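You operate a simulated robot arm through the tools that you are given. There is no shell and no other tool. Be economical: measure what you need, move in short steps, check, and stop when the job is done.

You are at the controls of a simulated robot arm. One attempt, no reset.

TASK
Square up the 50 pcs stack in the stack holder and lock it.
Fine: on the end table; run both slides in till the sheets lie even, then turn the holder knob; leave the other stack.

The check looks at the end state, three seconds after you hand in, the way a careful person would. Anything else that was tipped, shoved, dropped, spilled or broken makes it a failure. Flat cloth is picked up by pressing the open fingertips on it (5 to 10 N) and closing them slowly along it; thin cloth reads only 2 to 8 mm in the jaws.

THE ROBOT
A 6-joint arm with a two-finger parallel gripper, fixed in place. Base frame: the origin is at the foot of the arm, x ahead of it, y to its left, z up; the work surface is at about z = 0. Readings come in mm, rad, newtons and seconds.
With the tool pointing down near the work surface it reaches from about 180 to 460 mm from the base axis. Its first joint turns from -1.222 to 1.222 rad. Payload 1.9 kg.
The TCP is the grasp point between the finger pads, 23 mm short of the fingertips. In the tool frame z runs along the fingers and y along their closing line. The gripper opens to 94 mm. The fingers are 38 mm wide and 10 mm thick; the gripper's body (54 by 96 mm) begins 39 mm behind the TCP.
Orientation is told as [roll, pitch, yaw] about the base's x, y, z axes, in that order, counted from this pose: with the fingers straight down and closing along the base's y, the tool's x points along the base's -x, its y along +y and its z along -z.

THE INTERFACE
- The arm moves only by the tool step_arm. Its arguments are lists of equal length, an entry for each row: "offset": the shift along the tool's x, y, z in mm, a list of three; "delta_rot": the turn, a rotation vector about the tool's x, y, z in rad, a list of three; "grip": the opening in per cent of the stroke, from 0 (shut) to 100 (fully open). In form: {"offset": [[dx, dy, dz], ...], "delta_rot": [[wx, wy, wz], ...], "grip": [grip, ...]}. A call has 1 to 20 rows; each row is the pose to reach, as a shift and turn from the pose commanded when the call began, along the tool's axes at that moment. Rows are played at 5 a second. More than 50 mm and 0.15 rad between two rows, or a gripper value outside its range, and nothing of the call is played. A pose out of reach is approached as far as the arm can. The call stops where the force on the tool passes 50 N (or 10 N more than at its start, if that is more) or the arm is blocked; 0.2 s more then pass. Each finger travels about 108 mm/s and halts on what it meets, pressing with about 23 N; the grip force reading is that of the motor and also rises with nothing between the fingers. The clock runs only during rows and for 0.2 s after the last one: add rows that repeat a pose to give the fingers time. The reply holds the time, the measured pose of the TCP, the force on the tool along the base axes, the opening and the grip force, in the units named above and with some noise, with the torque about the TCP (base axes, N m) and any sound that the robot's microphone picked up, and new pictures: "show" is both (left out), scene, wrist or none.
- Cameras (640 x 400 px; columns grow to the right, rows downward): "scene" is fixed at [51.1, 312.8, 416.9]; the picture's right is [-0.80, -0.60, 0.00], its down [-0.39, 0.52, -0.76] and it looks along [0.46, -0.61, -0.65] (base axes); focal length 241 px, centre (320, 200). "wrist" rides on the gripper at [87, 16, -74] in the tool frame; the picture's right is [-0.18, 0.98, 0.00], its down [-0.58, -0.11, -0.81] and it looks along [-0.79, -0.15, 0.59] (tool axes); focal length 243 px, centre (320, 200). There is no depth. A picture from a camera that has moved, and an enlarged one, comes with that camera's place and axes in the base frame and with its lens.
- close_up(camera, box): a new picture of the part [left, top, right, bottom] of that camera's present view, enlarged. The clock stands still meanwhile.
- sign_off(): hands the job in; it is judged then, once.

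Work in short steps. Places have to be worked out from the pictures, the camera data and where the tool is seen: move nearer, look again, correct. Check each grasp and each placing, and mend what went wrong. You have 120 turns and 200 pictures in all, those below and enlarged ones among them. Open the gripper and draw the arm clear of the work before you hand the job in, unless the task says otherwise; then end with one line.

The tools are called after "Call:" as name(argument=value, ...) on one line, values as JSON. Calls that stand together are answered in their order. step_arm: Moves the arm, as the interface text tells. Its arguments: {"type":"object","properties":{"offset":{"type":"array"},"delta_rot":{"type":"array"},"grip":{"type":"array"},"show":{"type":"string","enum":["both","scene","wrist","none"]}},"required":["offset","delta_rot","grip"]} The other tools are called the same way: close_up (camera, box) takes an enlarged picture of a part of a camera's view; sign_off () hands the job in.

At the start:

```text
clock: 0.0
tool_pos: [352.7, -74.7, 250.2]
tool_rot: [0.0, 0.0, -0.001]
force: [0.1, -0.1, 0.3]
ft_torque: [-0.01, 0.01, 0.01]
grip_width: 93.8
finger_force: 0.1
```

scene: 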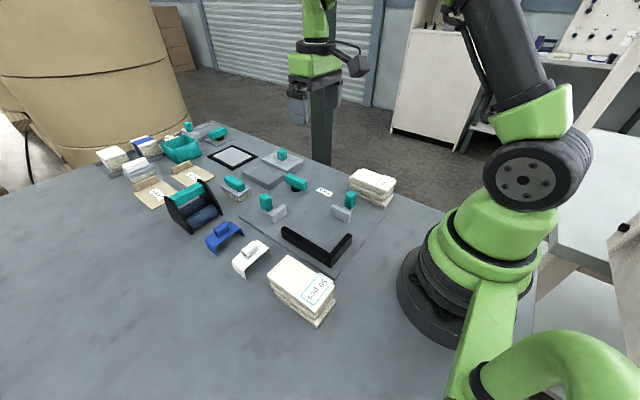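
wrist: 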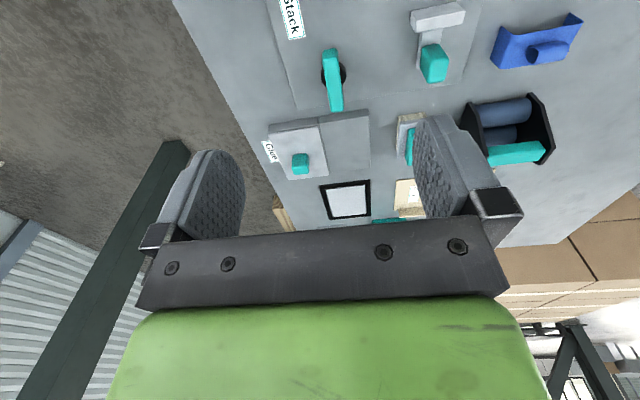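

I'll take enlarged views of the holder area and the stacks to start.

Call:
close_up(camera="scene", box=[230, 150, 410, 270])

Call:
close_up(camera="scene", box=[250, 230, 370, 330])

Call:
close_up(camera="scene", box=[90, 110, 310, 230])

```text
3.33 times, centred on (320, 210) of scene
camera zoom: at [51.1, 312.8, 416.9], right [-0.8, -0.6, 0.0], down [-0.39, 0.52, -0.76], along [0.46, -0.61, -0.65], focal length 804 px, centre (320, 167)
```

zoom: 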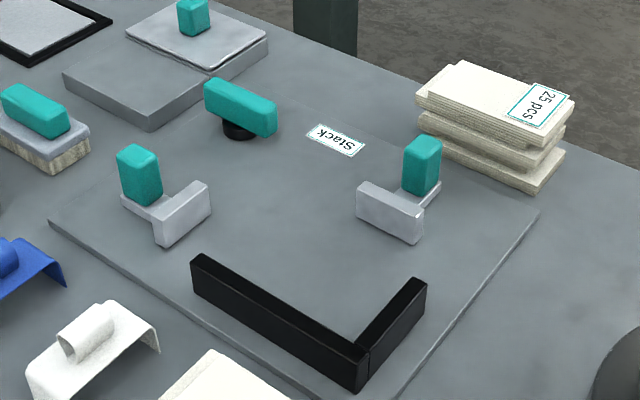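

```text
4.00 times, centred on (310, 280) of scene
camera zoom: at [51.1, 312.8, 416.9], right [-0.8, -0.6, 0.0], down [-0.39, 0.52, -0.76], along [0.46, -0.61, -0.65], focal length 965 px, centre (360, -120)
```

zoom: 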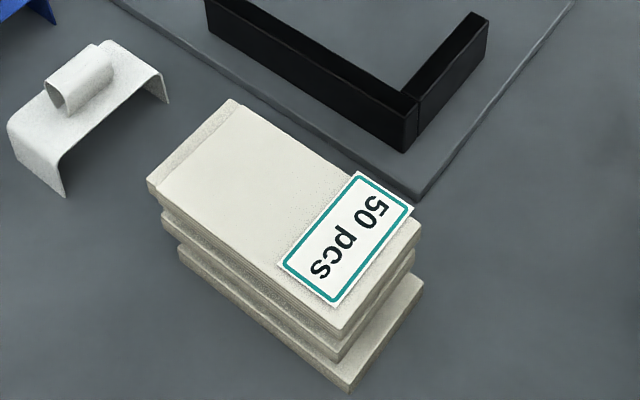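

```text
2.91 times, centred on (200, 170) of scene
camera zoom: at [51.1, 312.8, 416.9], right [-0.8, -0.6, 0.0], down [-0.39, 0.52, -0.76], along [0.46, -0.61, -0.65], focal length 702 px, centre (669, 287)
```

zoom: 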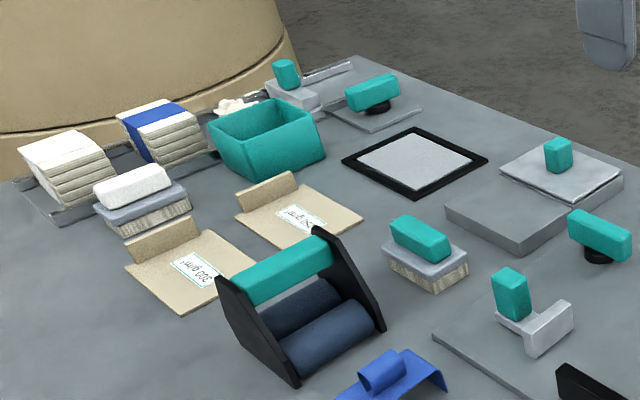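

The 50 pcs stack lies at about x 153–248, y 128–184, and the holder's corner bars at about x 195 and y 77. The slides are near (376, 43) and (258, -46), and the knob is near (422, -69). I'll move above the stack and look down.

Call:
step_arm(offset=[[22, 33, 0], [44, 66, 0], [65, 99, 5], [87, 132, 10], [109, 165, 20], [131, 198, 35], [152, 231, 50], [152, 231, 50]], delta_rot=[[0, 0, 0], [0, 0, 0], [0, 0, 0], [0, 0, 0], [0, 0, 0], [0, 0, 0], [0, 0, 0], [0, 0, 0]], grip=[100, 100, 100, 100, 100, 100, 100, 100])

```text
clock: 1.8
tool_pos: [199.2, 156.5, 203.8]
tool_rot: [0.001, -0.002, -0.002]
force: [-0.4, -0.5, -0.9]
ft_torque: [0.06, 0.04, 0.0]
grip_width: 94.0
finger_force: 0.1
camera wrist: at [111.9, 172.3, 277.8], right [0.19, 0.98, 0.0], down [0.58, -0.11, 0.81], along [0.79, -0.15, -0.59], focal length 243 px, centre (320, 200)
```

scene: 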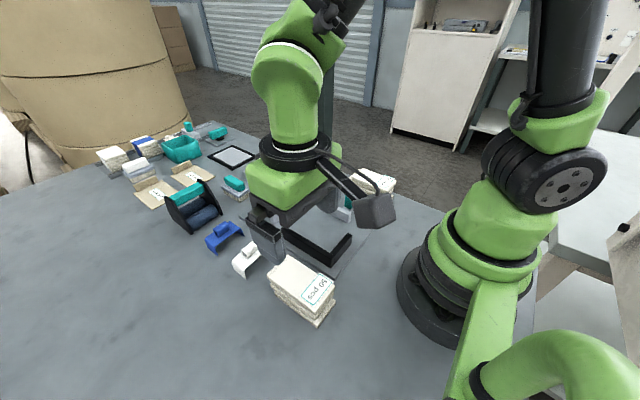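
wrist: 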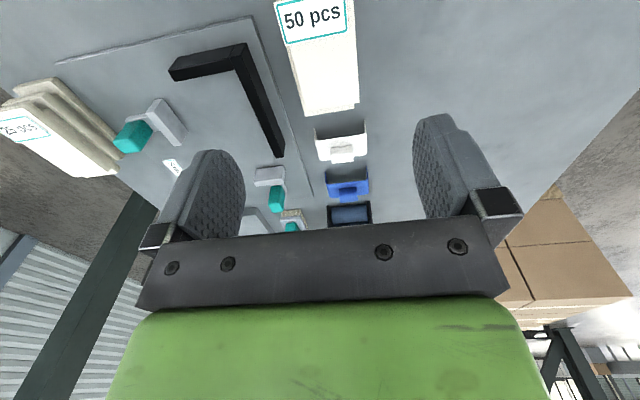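

The stack's centre is at about (205, 155), with the top near z 42. I'll descend partway and check the finger clearance.

Call:
step_arm(offset=[[-3, -1, 45], [-6, -1, 90], [-6, -1, 120], [-6, -1, 120]], delta_rot=[[0, 0, 0], [0, 0, 0], [0, 0, 0], [0, 0, 0]], grip=[90, 90, 90, 90])

Call:
close_up(camera="scene", box=[220, 200, 380, 340])

```text
clock: 2.8
tool_pos: [204.7, 153.9, 83.9]
tool_rot: [0.0, -0.002, -0.002]
force: [0.5, -0.6, -0.5]
ft_torque: [0.0, 0.03, -0.02]
grip_width: 84.8
finger_force: 0.1
camera wrist: at [118.3, 169.1, 158.7], right [0.19, 0.98, 0.0], down [0.58, -0.11, 0.81], along [0.79, -0.15, -0.59], focal length 243 px, centre (320, 200)
```

scene: 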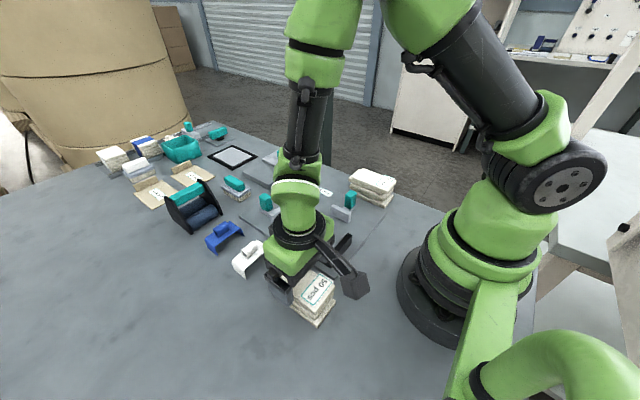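
wrist: 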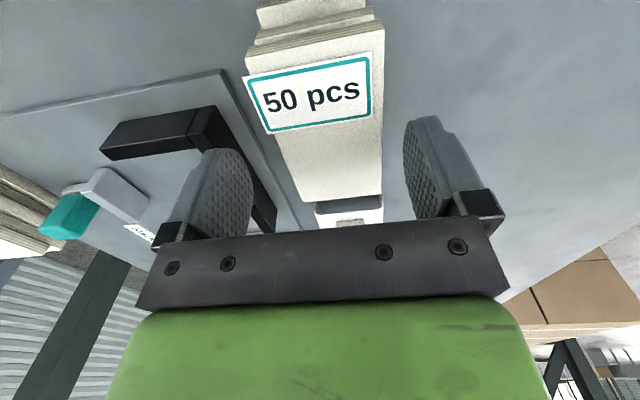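

```text
2.86 times, centred on (300, 270) of scene
camera zoom: at [51.1, 312.8, 416.9], right [-0.8, -0.6, 0.0], down [-0.39, 0.52, -0.76], along [0.46, -0.61, -0.65], focal length 689 px, centre (377, 0)
```

zoom: 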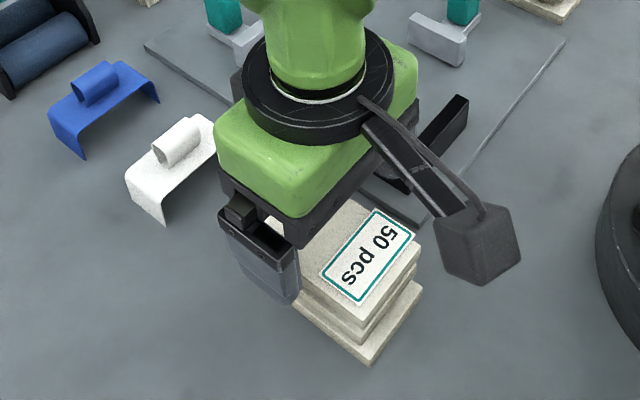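

The stack sits centred between the fingers. I'll descend to z≈27, so the tips are about 4 mm above the table.

Call:
step_arm(offset=[[0, 0, 30], [0, 0, 50], [0, 0, 57], [0, 0, 57]], delta_rot=[[0, 0, 0], [0, 0, 0], [0, 0, 0], [0, 0, 0]], grip=[90, 90, 90, 90])

Call:
close_up(camera="scene", box=[220, 200, 380, 340])

```text
clock: 3.8
tool_pos: [207.0, 154.3, 24.7]
tool_rot: [0.002, 0.0, -0.002]
force: [0.0, -0.1, -0.5]
ft_torque: [0.01, 0.06, 0.02]
grip_width: 84.9
finger_force: 0.0
camera wrist: at [120.0, 171.3, 99.3], right [0.19, 0.98, 0.0], down [0.58, -0.11, 0.81], along [0.79, -0.15, -0.59], focal length 243 px, centre (320, 200)
```

scene: 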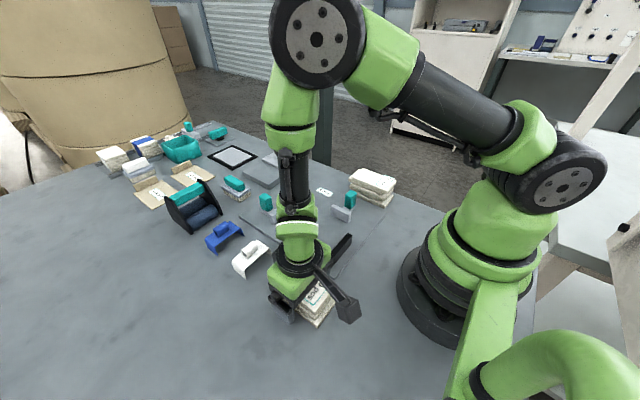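
wrist: 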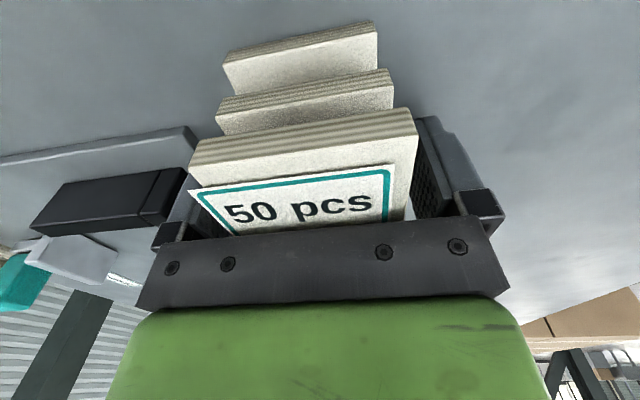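

```text
2.86 times, centred on (300, 270) of scene
camera zoom: at [51.1, 312.8, 416.9], right [-0.8, -0.6, 0.0], down [-0.39, 0.52, -0.76], along [0.46, -0.61, -0.65], focal length 689 px, centre (377, 0)
```

zoom: 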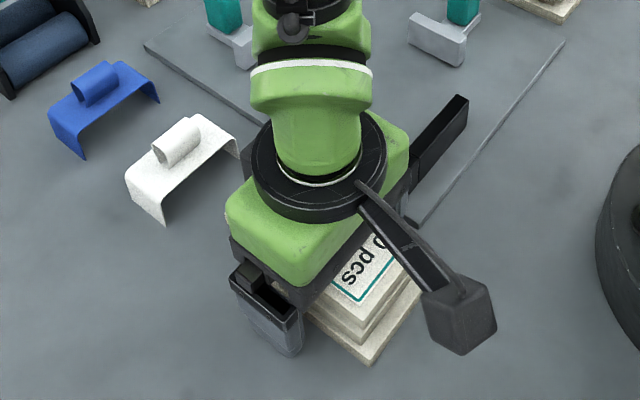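

The tips are about 2 mm above the table and the fingers straddle the stack. I'll close gradually.

Call:
step_arm(offset=[[0, 0, 0], [0, 0, 0], [0, 0, 0], [0, 0, 0], [0, 0, 0], [0, 0, 0], [0, 0, 0], [0, 0, 0], [0, 0, 0], [0, 0, 0]], delta_rot=[[0, 0, 0], [0, 0, 0], [0, 0, 0], [0, 0, 0], [0, 0, 0], [0, 0, 0], [0, 0, 0], [0, 0, 0], [0, 0, 0], [0, 0, 0]], grip=[84, 78, 74, 70, 66, 62, 58, 54, 50, 50])

Call:
close_up(camera="wrist", box=[140, 0, 520, 240])

```text
clock: 6.0
tool_pos: [205.7, 155.3, 25.1]
tool_rot: [-0.002, -0.002, -0.002]
force: [0.4, -0.8, 1.9]
ft_torque: [-0.01, 0.06, 0.0]
grip_width: 55.7
finger_force: 22.8
camera wrist: at [120.0, 171.2, 99.5], right [0.19, 0.98, 0.0], down [0.58, -0.11, 0.81], along [0.79, -0.15, -0.59], focal length 243 px, centre (320, 200)
```

scene: 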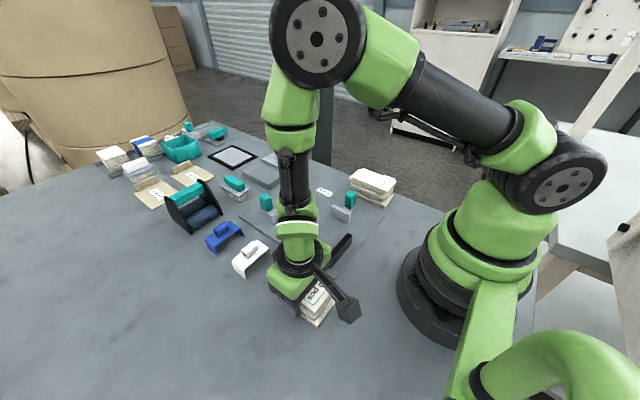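
wrist: 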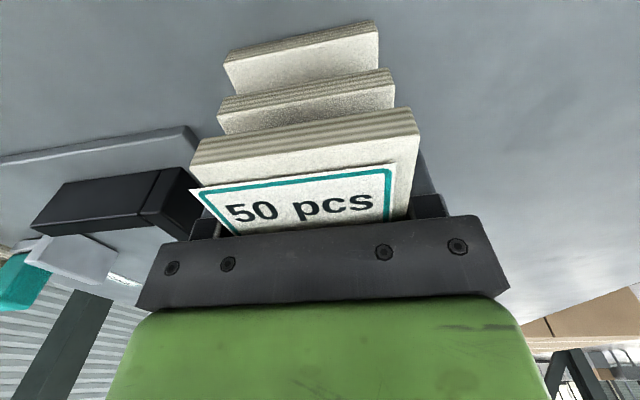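

```text
1.67 times, centred on (330, 120) of wrist
camera zoom: at [120.0, 171.2, 99.5], right [0.19, 0.98, 0.0], down [0.58, -0.11, 0.81], along [0.79, -0.15, -0.59], focal length 404 px, centre (303, 333)
```

zoom: 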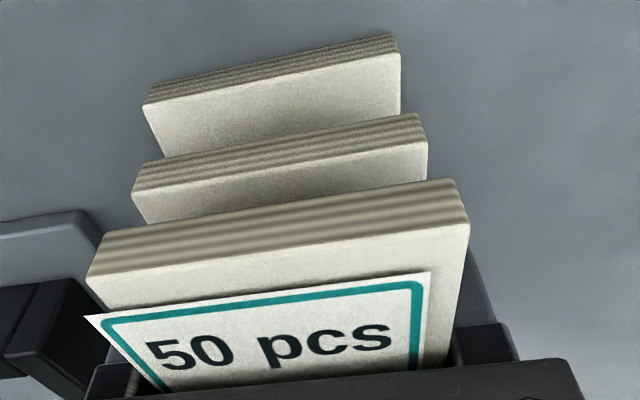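

It's gripped at 55.7 mm. I'll lift a little and see whether every layer comes along.

Call:
step_arm(offset=[[0, 0, -4], [0, 0, -10], [0, 0, -20], [0, 0, -20]], delta_rot=[[0, 0, 0], [0, 0, 0], [0, 0, 0], [0, 0, 0]], grip=[46, 46, 46, 46])

Call:
close_up(camera="scene", box=[250, 230, 370, 330])

```text
clock: 7.0
tool_pos: [205.5, 156.0, 41.9]
tool_rot: [0.0, 0.0, -0.001]
force: [-1.1, 0.2, -0.6]
ft_torque: [0.01, -0.02, -0.02]
grip_width: 55.8
finger_force: 22.9
camera wrist: at [118.9, 171.6, 117.0], right [0.19, 0.98, 0.0], down [0.58, -0.11, 0.81], along [0.79, -0.15, -0.59], focal length 243 px, centre (320, 200)
```

scene: 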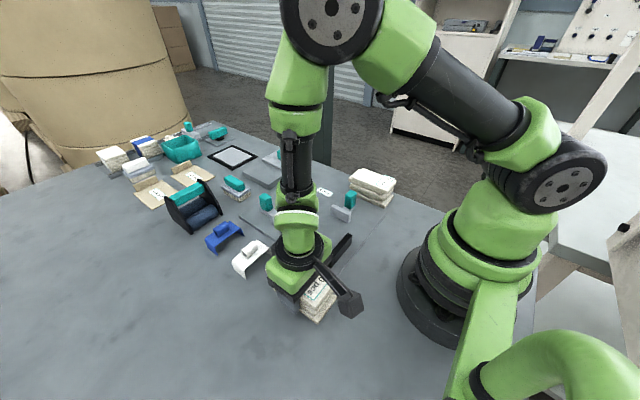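
wrist: 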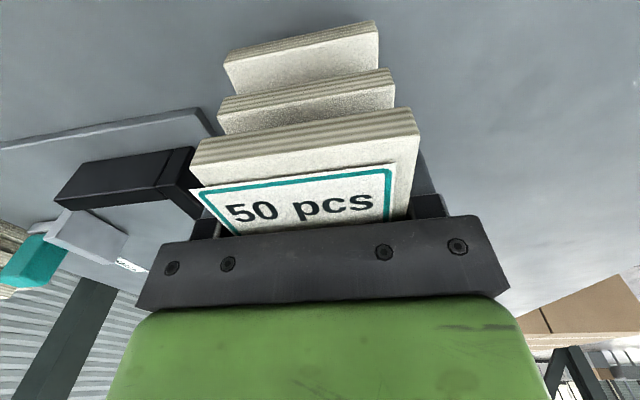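

```text
4.00 times, centred on (310, 280) of scene
camera zoom: at [51.1, 312.8, 416.9], right [-0.8, -0.6, 0.0], down [-0.39, 0.52, -0.76], along [0.46, -0.61, -0.65], focal length 965 px, centre (360, -120)
```

zoom: 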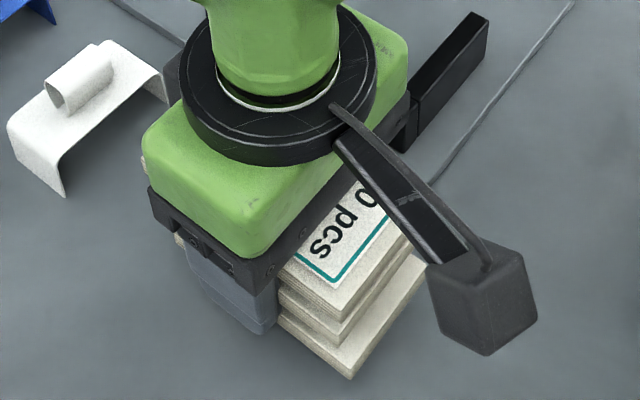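

The whole stack lifted. I'll raise it and carry it to (270, 14), which leaves finger room between the L bars and the slides.

Call:
step_arm(offset=[[0, 0, -35], [0, 0, -65], [-13, -28, -70], [-26, -57, -70], [-39, -86, -70], [-52, -115, -70], [-64.5, -142, -65], [-64.5, -142, -60], [-64.5, -142, -60]], delta_rot=[[0, 0, 0], [0, 0, 0], [0, 0, 0], [0, 0, 0], [0, 0, 0], [0, 0, 0], [0, 0, 0], [0, 0, 0], [0, 0, 0]], grip=[46, 46, 46, 46, 46, 46, 46, 46, 46])

Call:
close_up(camera="scene", box=[230, 150, 410, 270])

```text
clock: 9.0
tool_pos: [271.0, 12.6, 103.4]
tool_rot: [0.0, 0.0, -0.001]
force: [0.4, 0.7, -1.1]
ft_torque: [0.03, 0.0, -0.01]
grip_width: 56.0
finger_force: 23.1
camera wrist: at [184.7, 29.0, 178.0], right [0.19, 0.98, 0.0], down [0.58, -0.11, 0.81], along [0.79, -0.15, -0.59], focal length 243 px, centre (320, 200)
```

scene: 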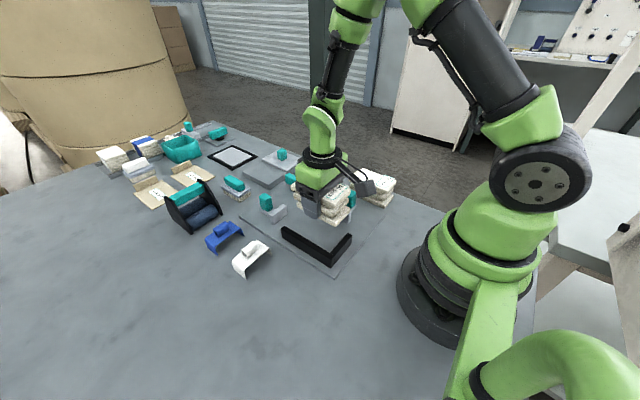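
wrist: 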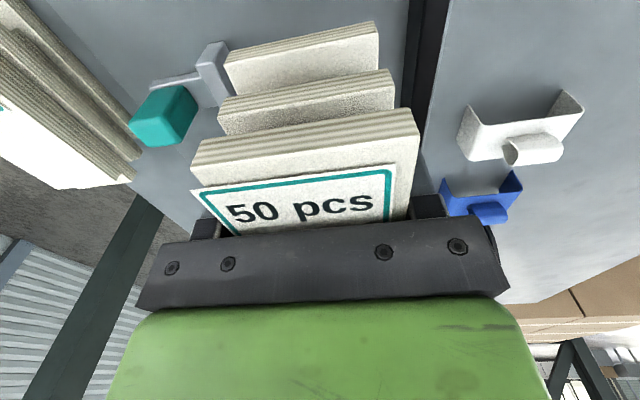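

```text
3.33 times, centred on (320, 210) of scene
camera zoom: at [51.1, 312.8, 416.9], right [-0.8, -0.6, 0.0], down [-0.39, 0.52, -0.76], along [0.46, -0.61, -0.65], focal length 804 px, centre (320, 167)
```

zoom: 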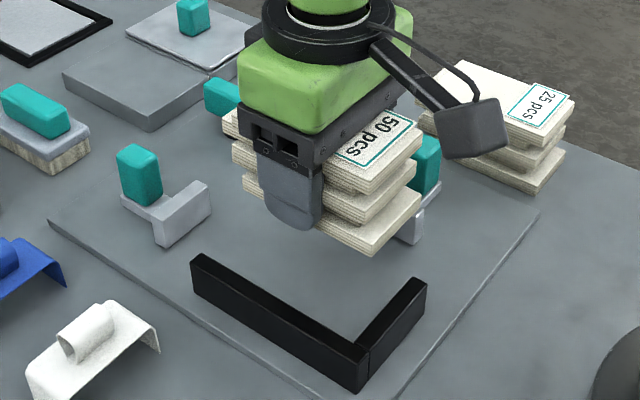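

Clearances look right: the long bar's inner face is at y≈67 and the finger will reach only y≈59. I'll descend until the stack is just above the plate.

Call:
step_arm(offset=[[0, 0, 30], [0, 0, 55], [0, 0, 64], [0, 0, 64]], delta_rot=[[0, 0, 0], [0, 0, 0], [0, 0, 0], [0, 0, 0]], grip=[46, 46, 46, 46])

Call:
close_up(camera="scene", box=[230, 150, 410, 270])

```text
clock: 10.0
tool_pos: [272.6, 12.9, 37.7]
tool_rot: [-0.001, -0.002, -0.003]
force: [0.3, -0.7, -0.9]
ft_torque: [-0.03, 0.02, 0.03]
grip_width: 55.5
finger_force: 22.9
camera wrist: at [185.9, 29.0, 112.7], right [0.19, 0.98, 0.0], down [0.58, -0.11, 0.81], along [0.79, -0.15, -0.59], focal length 243 px, centre (320, 200)
```

scene: 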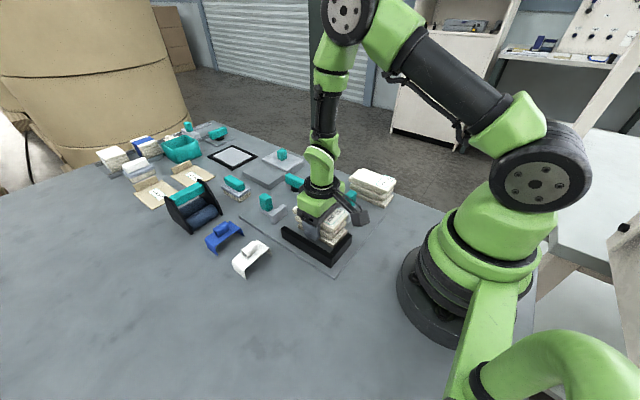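
wrist: 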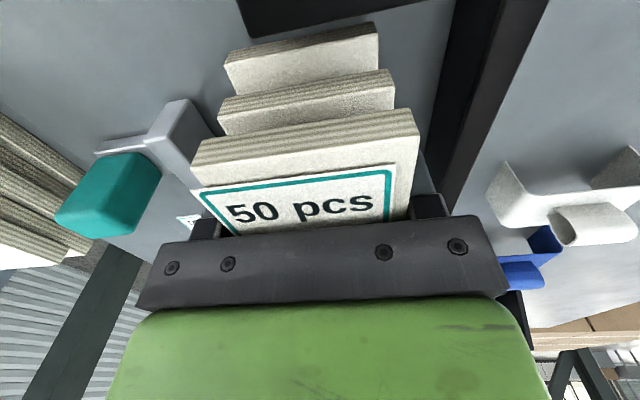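

```text
3.33 times, centred on (320, 210) of scene
camera zoom: at [51.1, 312.8, 416.9], right [-0.8, -0.6, 0.0], down [-0.39, 0.52, -0.76], along [0.46, -0.61, -0.65], focal length 804 px, centre (320, 167)
```

zoom: 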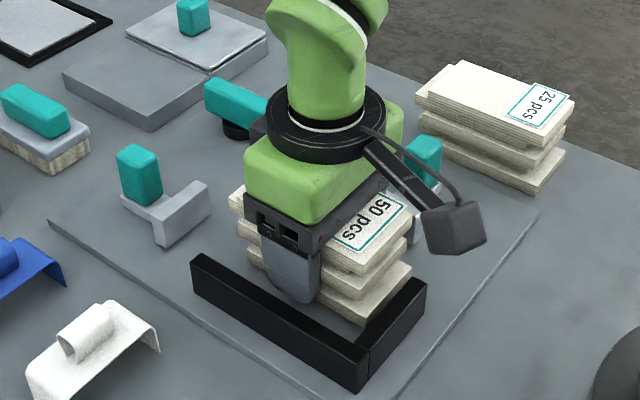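

The bottom layer clears both bars. I'll lower in small steps until contact shows in the force.

Call:
step_arm(offset=[[0, 0, 1.5], [0, 0, 3], [0, 0, 4.5], [0, 0, 4.5]], delta_rot=[[0, 0, 0], [0, 0, 0], [0, 0, 0], [0, 0, 0]], grip=[46, 46, 46, 46], show="none")

```text
clock: 11.0
tool_pos: [270.7, 13.1, 33.1]
tool_rot: [0.0, 0.001, -0.002]
force: [-0.5, 0.1, -1.1]
ft_torque: [-0.01, 0.03, -0.02]
grip_width: 55.6
finger_force: 23.2
```

No contact yet, so I'll continue downward.

Call:
step_arm(offset=[[0, 0, 1], [0, 0, 2], [0, 0, 3], [0, 0, 3]], delta_rot=[[0, 0, 0], [0, 0, 0], [0, 0, 0], [0, 0, 0]], grip=[46, 46, 46, 46], show="none")

```text
clock: 12.0
tool_pos: [270.0, 14.2, 31.9]
tool_rot: [0.0, -0.001, -0.001]
force: [1.2, -7.6, 19.9]
ft_torque: [-0.03, -0.04, -0.06]
grip_width: 55.7
finger_force: 22.6
```

Contact is at about z≈32. I'll ease up 0.7 mm and open to about 69 mm, slowly.

Call:
step_arm(offset=[[0, 0, -0.7], [0, 0, -0.7], [0, 0, -0.7], [0, 0, -0.7], [0, 0, -0.7]], delta_rot=[[0, 0, 0], [0, 0, 0], [0, 0, 0], [0, 0, 0], [0, 0, 0]], grip=[58, 62, 68, 73, 73])

Call:
close_up(camera="scene", box=[230, 150, 410, 270])

```text
clock: 13.2
tool_pos: [269.9, 14.2, 32.5]
tool_rot: [0.0, 0.001, -0.003]
force: [-0.5, -0.4, 0.3]
ft_torque: [-0.03, -0.03, 0.0]
grip_width: 68.5
finger_force: 0.1
camera wrist: at [183.2, 29.4, 105.9], right [0.19, 0.98, 0.0], down [0.58, -0.11, 0.81], along [0.79, -0.15, -0.59], focal length 243 px, centre (320, 200)
```

scene: 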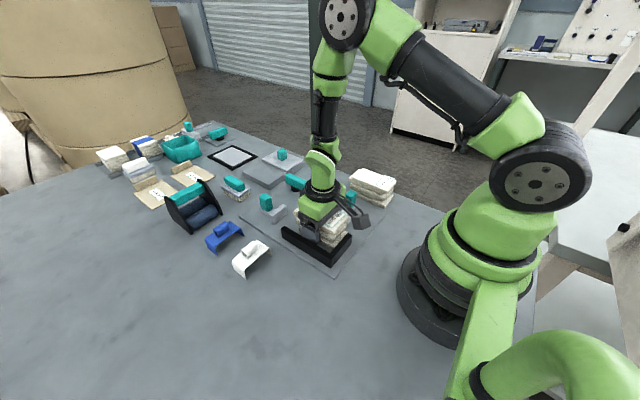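
wrist: 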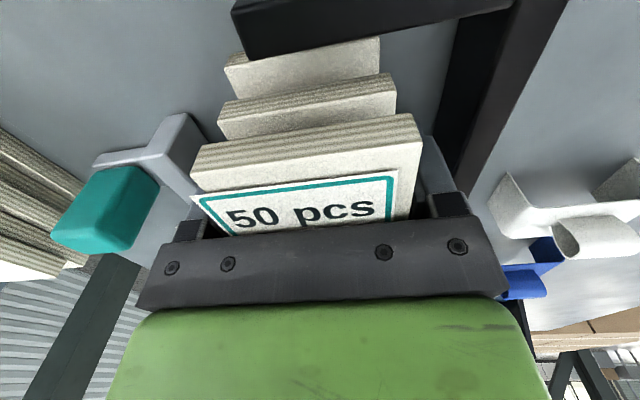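

```text
3.33 times, centred on (320, 210) of scene
camera zoom: at [51.1, 312.8, 416.9], right [-0.8, -0.6, 0.0], down [-0.39, 0.52, -0.76], along [0.46, -0.61, -0.65], focal length 804 px, centre (320, 167)
```

zoom: 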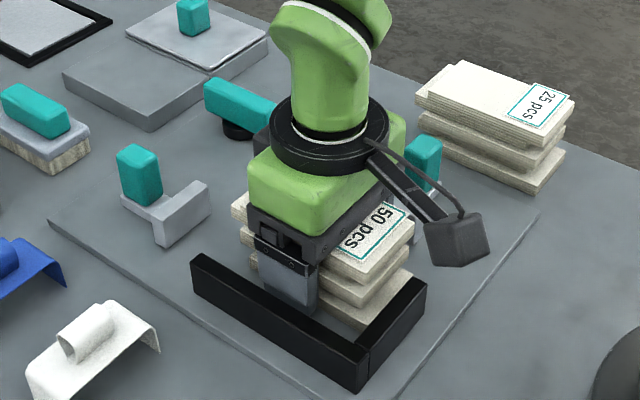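

The stack is released cleanly. I'll rise straight up and look at the result.

Call:
step_arm(offset=[[0, 0, -15], [0, 0, -40], [0, 0, -80], [30, 0, -120], [60, 0, -150], [60, 0, -150]], delta_rot=[[0, 0, 0], [0, 0, 0], [0, 0, 0], [0, 0, 0], [0, 0, 0], [0, 0, 0]], grip=[73, 73, 73, 73, 73, 73])

Call:
close_up(camera="scene", box=[230, 150, 410, 270])

Call:
close_up(camera="wrist", box=[160, 0, 480, 200])

```text
clock: 14.6
tool_pos: [209.9, 16.3, 183.4]
tool_rot: [0.0, 0.0, -0.002]
force: [-0.8, -0.1, 0.5]
ft_torque: [0.01, 0.02, -0.01]
grip_width: 68.6
finger_force: 0.2
camera wrist: at [122.3, 32.1, 256.8], right [0.19, 0.98, 0.0], down [0.58, -0.11, 0.81], along [0.79, -0.15, -0.59], focal length 243 px, centre (320, 200)
```

scene: 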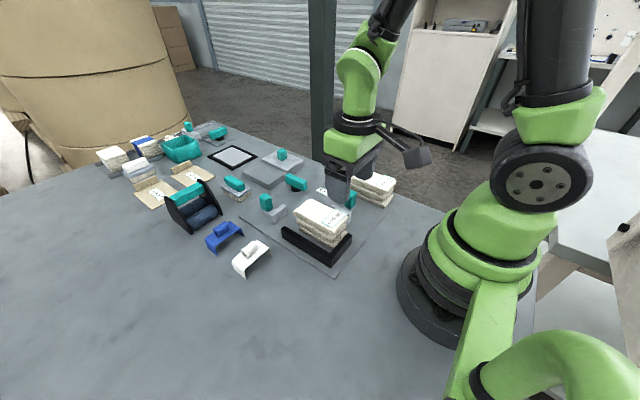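
wrist: 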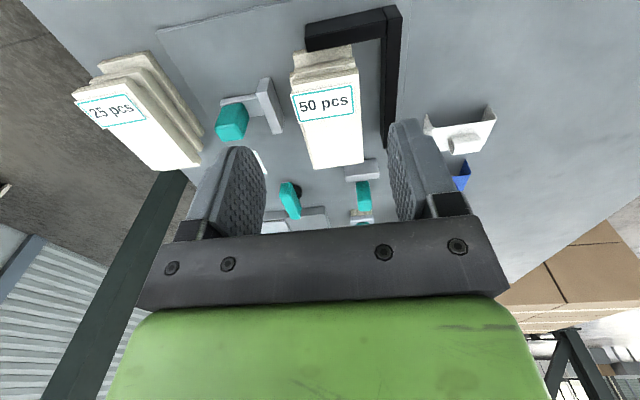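

```text
3.33 times, centred on (320, 210) of scene
camera zoom: at [51.0, 312.8, 416.9], right [-0.8, -0.6, 0.0], down [-0.39, 0.52, -0.76], along [0.46, -0.61, -0.65], focal length 804 px, centre (320, 167)
```

zoom: 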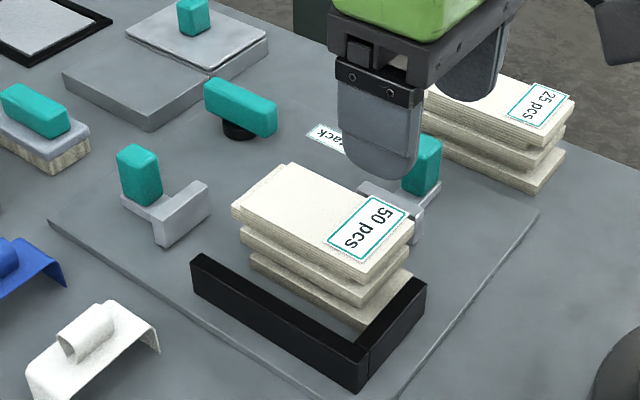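

```text
2.00 times, centred on (320, 100) of wrist
camera zoom: at [122.3, 32.1, 256.8], right [0.19, 0.98, 0.0], down [0.58, -0.11, 0.81], along [0.79, -0.15, -0.59], focal length 485 px, centre (320, 400)
```

zoom: 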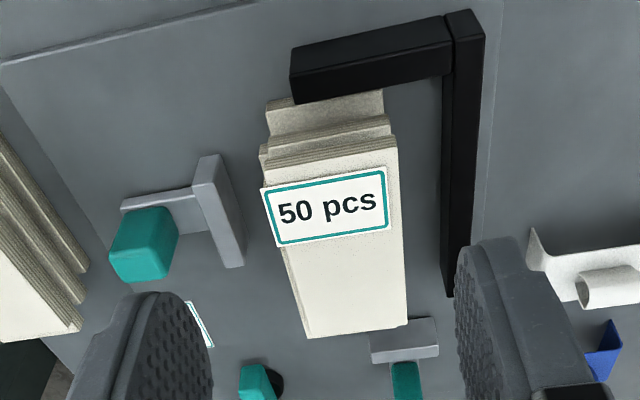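

The stack rests inside the corner with its layers staggered along x. Next comes the x-slide, whose knob is near (408, 42). I'll move over it for a closer view.

Call:
step_arm(offset=[[-45, 6, 10], [-90, 12, 20], [-135, 19, 40], [-180, 26, 50], [-195, 26, 60], [-195, 26, 60]], delta_rot=[[0, 0, 0], [0, 0, 0], [0, 0, 0], [0, 0, 0], [0, 0, 0], [0, 0, 0]], grip=[60, 50, 50, 50, 50, 50])

Call:
close_up(camera="wrist", box=[160, 50, 480, 250])

Call:
close_up(camera="scene", box=[230, 150, 410, 270])

```text
clock: 16.0
tool_pos: [405.6, 42.0, 120.9]
tool_rot: [0.001, -0.001, -0.002]
force: [-0.6, -0.5, 0.5]
ft_torque: [0.0, 0.05, -0.01]
grip_width: 47.1
finger_force: 0.0
camera wrist: at [319.8, 56.6, 196.2], right [0.19, 0.98, 0.0], down [0.58, -0.11, 0.81], along [0.79, -0.15, -0.59], focal length 243 px, centre (320, 200)
```

scene: 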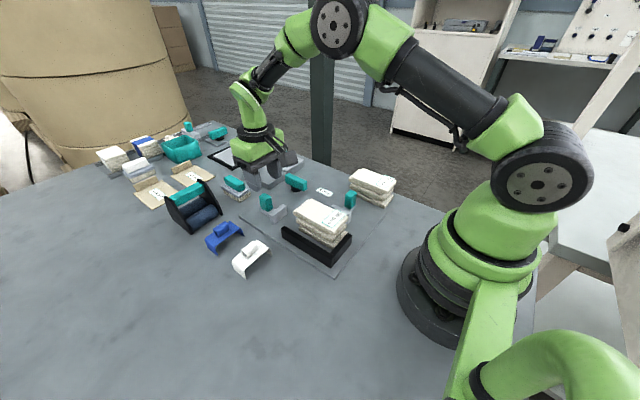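
wrist: 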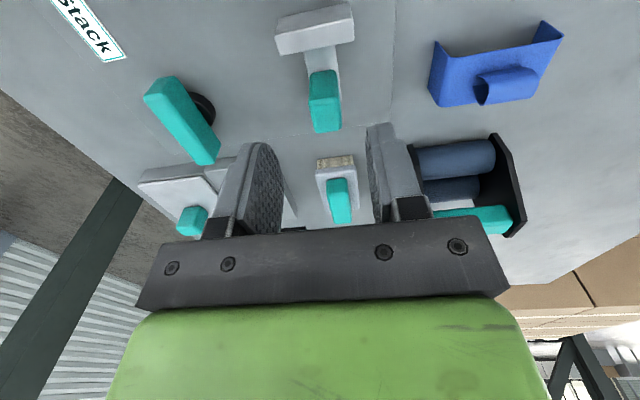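

```text
2.00 times, centred on (320, 150) of wrist
camera zoom: at [319.8, 56.6, 196.2], right [0.19, 0.98, 0.0], down [0.58, -0.11, 0.81], along [0.79, -0.15, -0.59], focal length 485 px, centre (320, 300)
```

zoom: 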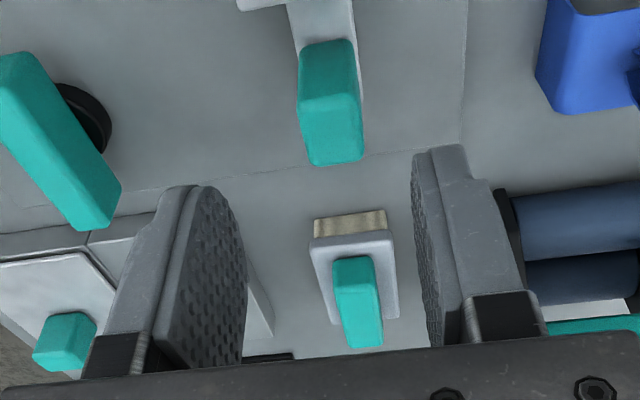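

```text
3.33 times, centred on (320, 210) of scene
camera zoom: at [51.1, 312.8, 416.9], right [-0.8, -0.6, 0.0], down [-0.39, 0.52, -0.76], along [0.46, -0.61, -0.65], focal length 804 px, centre (320, 167)
```

zoom: 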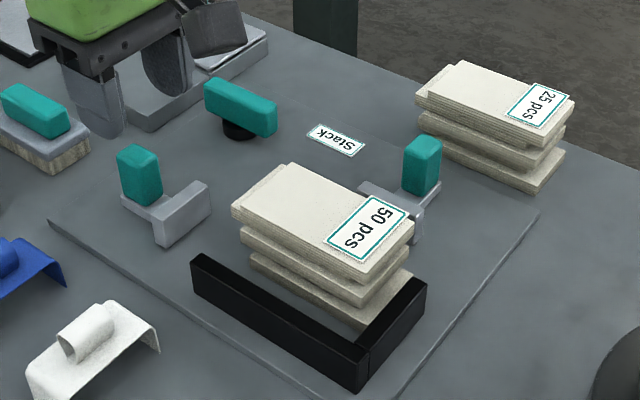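

I put the x-slide knob at about (415, 42), spanning z≈20–57 and ~18 mm wide in y. I'll descend over it to TCP z≈48.

Call:
step_arm(offset=[[-9, 0, 25], [-9, 0, 50], [-9, 0, 50]], delta_rot=[[0, 0, 0], [0, 0, 0], [0, 0, 0]], grip=[50, 50, 50])

Call:
close_up(camera="scene", box=[200, 150, 380, 270])

```text
clock: 16.8
tool_pos: [412.5, 39.6, 70.2]
tool_rot: [0.0, -0.002, -0.003]
force: [0.6, 0.4, 0.1]
ft_torque: [0.02, 0.01, -0.03]
grip_width: 47.0
finger_force: 0.1
camera wrist: at [327.7, 55.4, 145.2], right [0.19, 0.98, 0.0], down [0.58, -0.11, 0.81], along [0.79, -0.15, -0.59], focal length 243 px, centre (320, 200)
```

scene: 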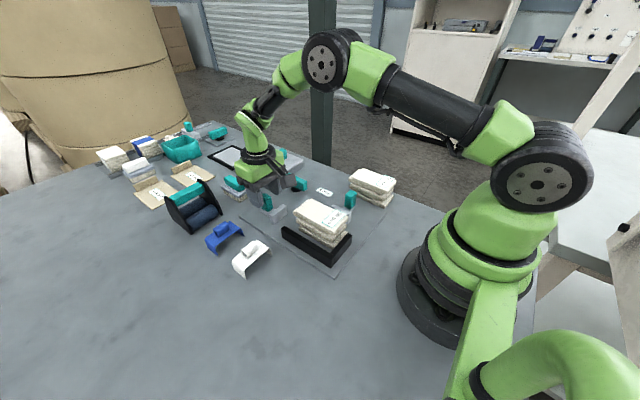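
wrist: 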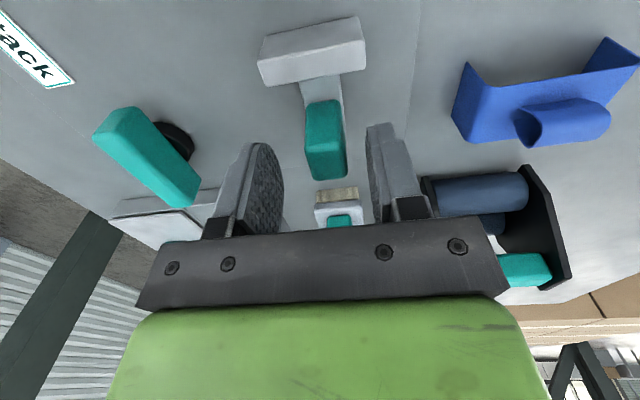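

```text
3.33 times, centred on (290, 210) of scene
camera zoom: at [51.1, 312.8, 416.9], right [-0.8, -0.6, 0.0], down [-0.39, 0.52, -0.76], along [0.46, -0.61, -0.65], focal length 804 px, centre (420, 167)
```

zoom: 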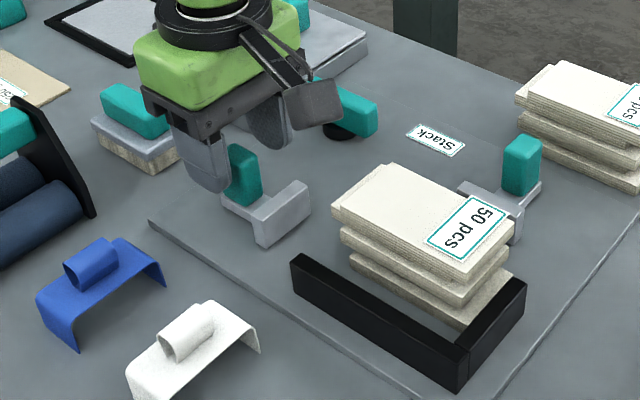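

The knob is centred between the fingers. I'll descend to z≈47 and close.

Call:
step_arm(offset=[[-2, 0, 12], [-2, 0, 23], [-2, 0, 23], [-2, 0, 23], [-2, 0, 23], [-2, 0, 23], [-2, 0, 23]], delta_rot=[[0, 0, 0], [0, 0, 0], [0, 0, 0], [0, 0, 0], [0, 0, 0], [0, 0, 0], [0, 0, 0]], grip=[50, 50, 50, 38, 28, 14, 8])

Call:
close_up(camera="scene", box=[200, 150, 380, 270])

```text
clock: 18.4
tool_pos: [416.5, 40.9, 48.3]
tool_rot: [0.001, 0.001, -0.001]
force: [-0.2, 35.0, -5.8]
ft_torque: [-0.14, -0.29, -0.02]
grip_width: 23.5
finger_force: 17.8
camera wrist: at [330.3, 56.9, 122.9], right [0.18, 0.98, 0.0], down [0.58, -0.11, 0.81], along [0.79, -0.15, -0.59], focal length 243 px, centre (320, 200)
```

scene: 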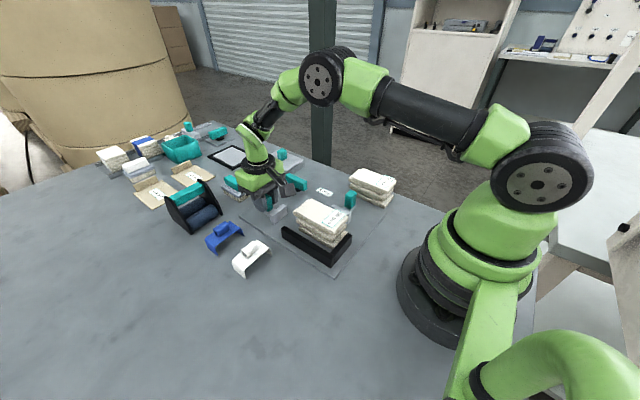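
wrist: 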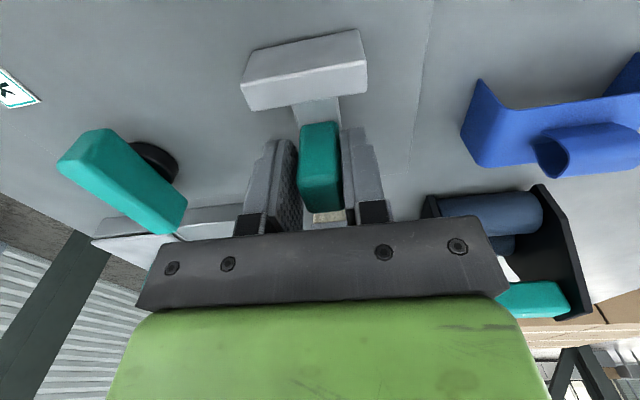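

```text
3.33 times, centred on (290, 210) of scene
camera zoom: at [51.0, 312.8, 416.9], right [-0.8, -0.6, 0.0], down [-0.39, 0.52, -0.76], along [0.46, -0.61, -0.65], focal length 804 px, centre (420, 167)
```

zoom: 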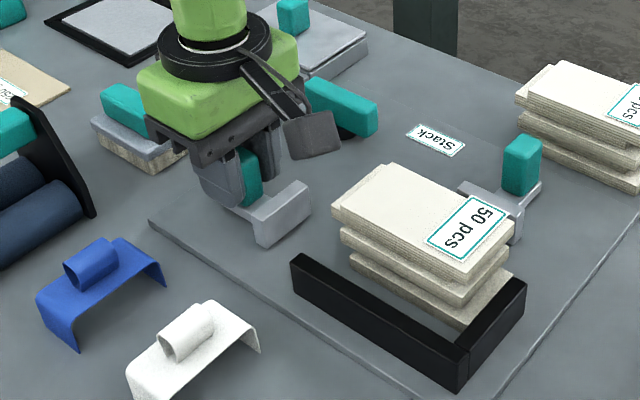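

Only the +y finger touches (35 N side load), so I need to shift about +3 mm in y. I'll open slightly, shift, and close again.

Call:
step_arm(offset=[[0, 0, 0], [0, 3, 0], [0, 3, 0], [0, 3, 0], [0, 3, 0], [0, 3, 0], [0, 3, 0]], delta_rot=[[0, 0, 0], [0, 0, 0], [0, 0, 0], [0, 0, 0], [0, 0, 0], [0, 0, 0], [0, 0, 0]], grip=[32, 32, 30, 26, 22, 18, 14], show="wrist")

```text
clock: 20.0
tool_pos: [416.0, 43.2, 49.4]
tool_rot: [-0.001, -0.002, 0.001]
force: [-0.5, 12.0, 0.4]
ft_torque: [-0.22, -0.18, 0.19]
grip_width: 20.0
finger_force: 45.4
camera wrist: at [329.8, 58.8, 123.2], right [0.18, 0.98, 0.0], down [0.58, -0.11, 0.81], along [0.79, -0.15, -0.59], focal length 243 px, centre (320, 200)
```

wrist: 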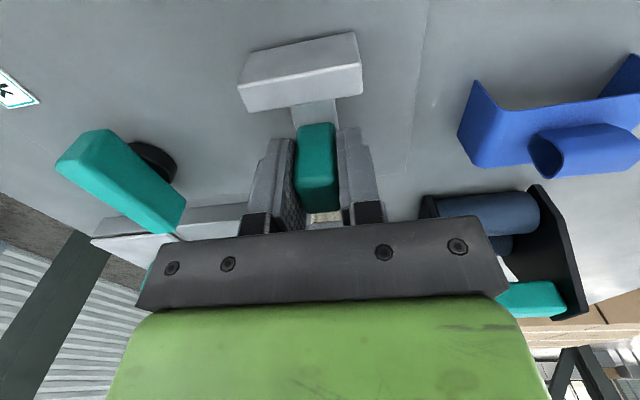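

The knob is gripped at 20 mm. I'll slide it toward −x by 50 mm in small rows and then look.

Call:
step_arm(offset=[[3, 1, 0], [8, 1, 0], [13, 1, 0], [18, 1, 0], [23, 1, 0], [28, 1, 0], [33, 1, 0], [38, 1, 0], [43, 1, 0], [48, 1, 0], [48, 1, 0]], delta_rot=[[0, 0, 0], [0, 0, 0], [0, 0, 0], [0, 0, 0], [0, 0, 0], [0, 0, 0], [0, 0, 0], [0, 0, 0], [0, 0, 0], [0, 0, 0], [0, 0, 0]], grip=[14, 14, 14, 14, 14, 14, 14, 14, 14, 14, 14])

Call:
close_up(camera="scene", box=[230, 150, 410, 270])

```text
clock: 22.4
tool_pos: [366.6, 43.8, 48.8]
tool_rot: [0.0, -0.001, -0.003]
force: [-0.1, -15.9, 5.1]
ft_torque: [0.49, 1.43, 0.71]
grip_width: 20.1
finger_force: 45.3
camera wrist: at [281.9, 59.0, 123.3], right [0.19, 0.98, 0.0], down [0.58, -0.11, 0.81], along [0.79, -0.15, -0.59], focal length 243 px, centre (320, 200)
```

scene: 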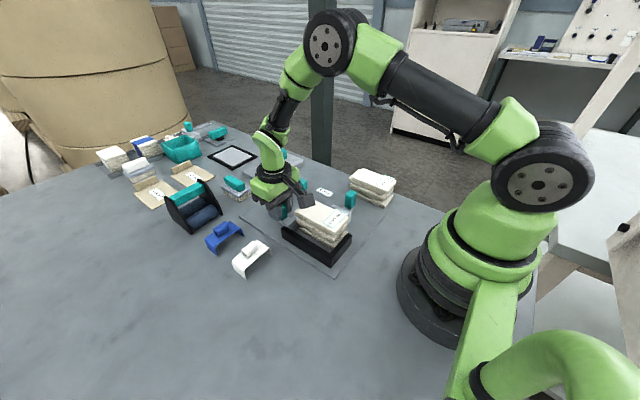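
wrist: 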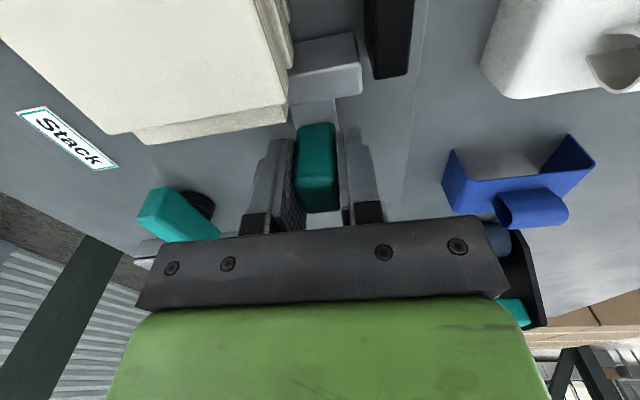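

```text
3.33 times, centred on (320, 210) of scene
camera zoom: at [51.1, 312.8, 416.9], right [-0.8, -0.6, 0.0], down [-0.39, 0.52, -0.76], along [0.46, -0.61, -0.65], focal length 804 px, centre (320, 167)
```

zoom: 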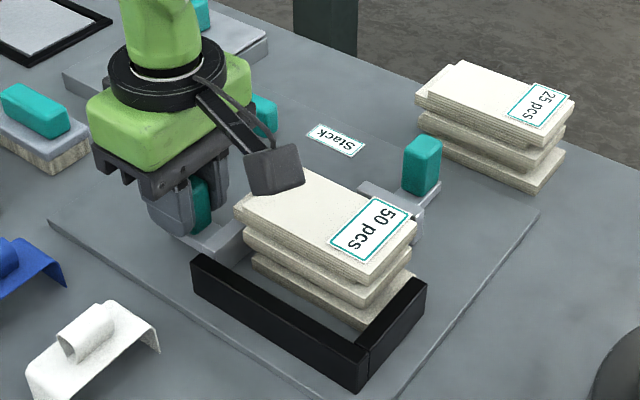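

The x-slide has just met the stack, but it touches only part of its width. The stack should go against the long bar first, so I'll back off 5 mm, release and rise.

Call:
step_arm(offset=[[-3, 0, 0], [-5, 0, 0], [-5, 0, 0], [-5, 0, 0], [-5, 0, -20], [-5, 0, -55], [-5, 0, -90], [-5, 0, -90]], delta_rot=[[0, 0, 0], [0, 0, 0], [0, 0, 0], [0, 0, 0], [0, 0, 0], [0, 0, 0], [0, 0, 0], [0, 0, 0]], grip=[14, 14, 25, 38, 40, 40, 40, 40])

Call:
close_up(camera="scene", box=[230, 150, 410, 270])

```text
clock: 24.2
tool_pos: [374.5, 41.9, 136.5]
tool_rot: [-0.001, 0.0, -0.001]
force: [0.1, 1.0, 0.1]
ft_torque: [-0.01, 0.0, -0.02]
grip_width: 38.0
finger_force: 0.0
camera wrist: at [287.7, 58.3, 211.7], right [0.19, 0.98, 0.0], down [0.58, -0.11, 0.81], along [0.79, -0.15, -0.59], focal length 243 px, centre (320, 200)
```

scene: 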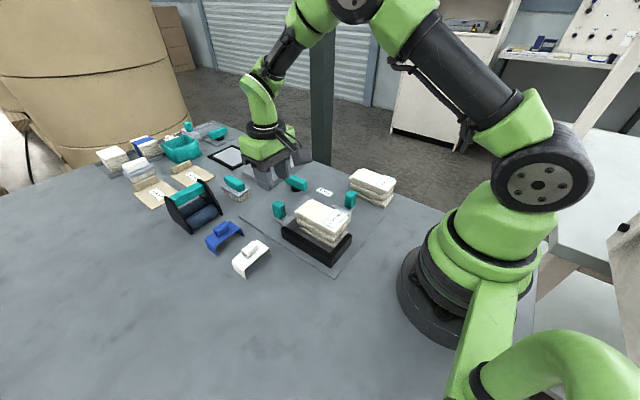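
wrist: 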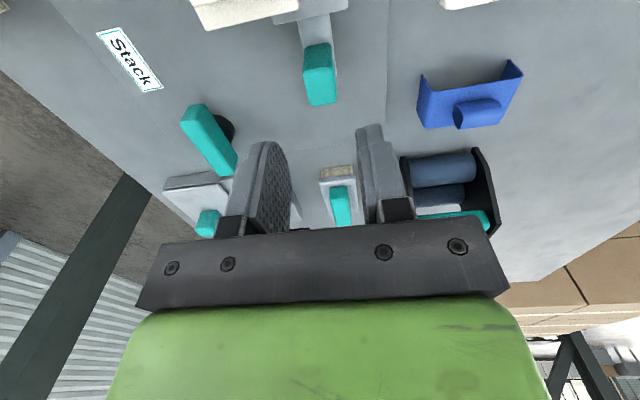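

```text
3.33 times, centred on (320, 210) of scene
camera zoom: at [51.1, 312.8, 416.9], right [-0.8, -0.6, 0.0], down [-0.39, 0.52, -0.76], along [0.46, -0.61, -0.65], focal length 804 px, centre (320, 167)
```

zoom: 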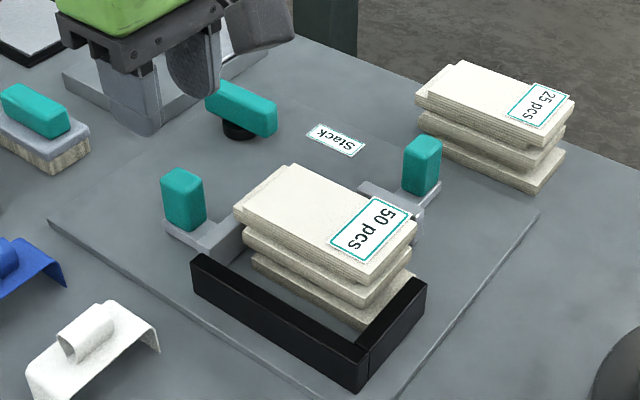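

The stack sits well and the x-slide is waiting behind it. Now the y-slide: its knob is near (258, −83). I'll move above it while turning the gripper 90° so the fingers close along x.

Call:
step_arm(offset=[[10, -10, -10], [20, -21, -10], [30, -32, -10], [40, -42, -10], [50, -52, -10], [60, -63, -10], [70, -74, -10], [80, -84, -10], [90, -94, -5], [100, -105, 0], [110, -116, 0], [116.5, -125, 0], [116.5, -125, 0], [116.5, -125, 0]], delta_rot=[[0, 0, -0.131], [0, 0, -0.262], [0, 0, -0.393], [0, 0, -0.524], [0, 0, -0.655], [0, 0, -0.785], [0, 0, -0.916], [0, 0, -1.047], [0, 0, -1.178], [0, 0, -1.309], [0, 0, -1.44], [0, 0, -1.5708], [0, 0, -1.5708], [0, 0, -1.5708]], grip=[50, 50, 50, 50, 50, 50, 50, 50, 50, 50, 50, 50, 50, 50])

Call:
close_up(camera="wrist", box=[160, 0, 480, 240])

```text
clock: 27.2
tool_pos: [255.4, -82.9, 138.9]
tool_rot: [-0.003, -0.001, 1.572]
force: [0.6, 0.5, 1.1]
ft_torque: [0.01, 0.03, 0.0]
grip_width: 46.6
finger_force: 0.1
camera wrist: at [238.2, -168.0, 213.5], right [-0.98, 0.18, 0.0], down [0.11, 0.58, 0.81], along [0.15, 0.79, -0.59], focal length 243 px, centre (320, 200)
```

scene: 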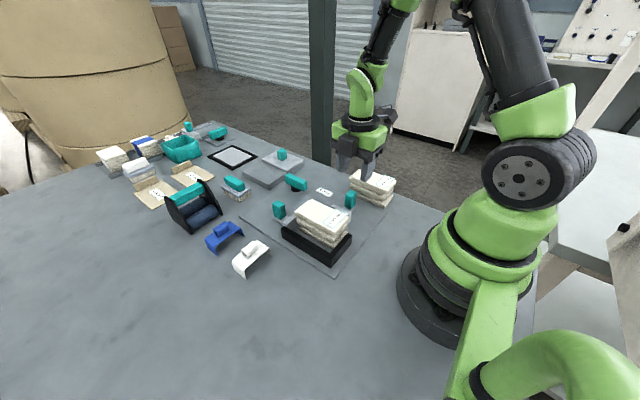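
wrist: 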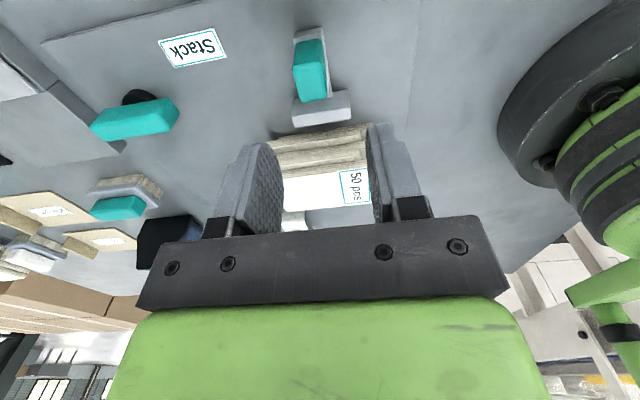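

```text
1.67 times, centred on (320, 120) of wrist
camera zoom: at [238.2, -168.0, 213.5], right [-0.98, 0.18, 0.0], down [0.11, 0.58, 0.81], along [0.15, 0.79, -0.59], focal length 404 px, centre (320, 333)
```

zoom: 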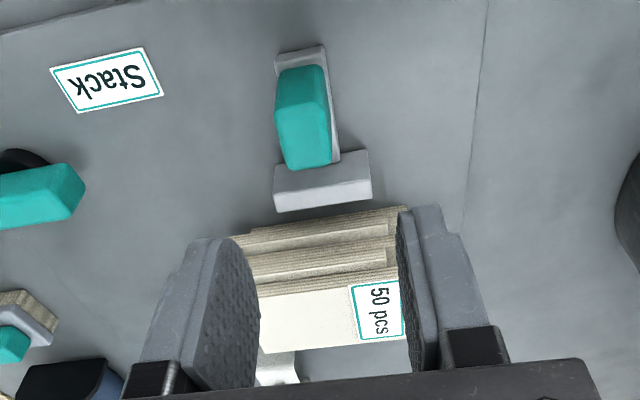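

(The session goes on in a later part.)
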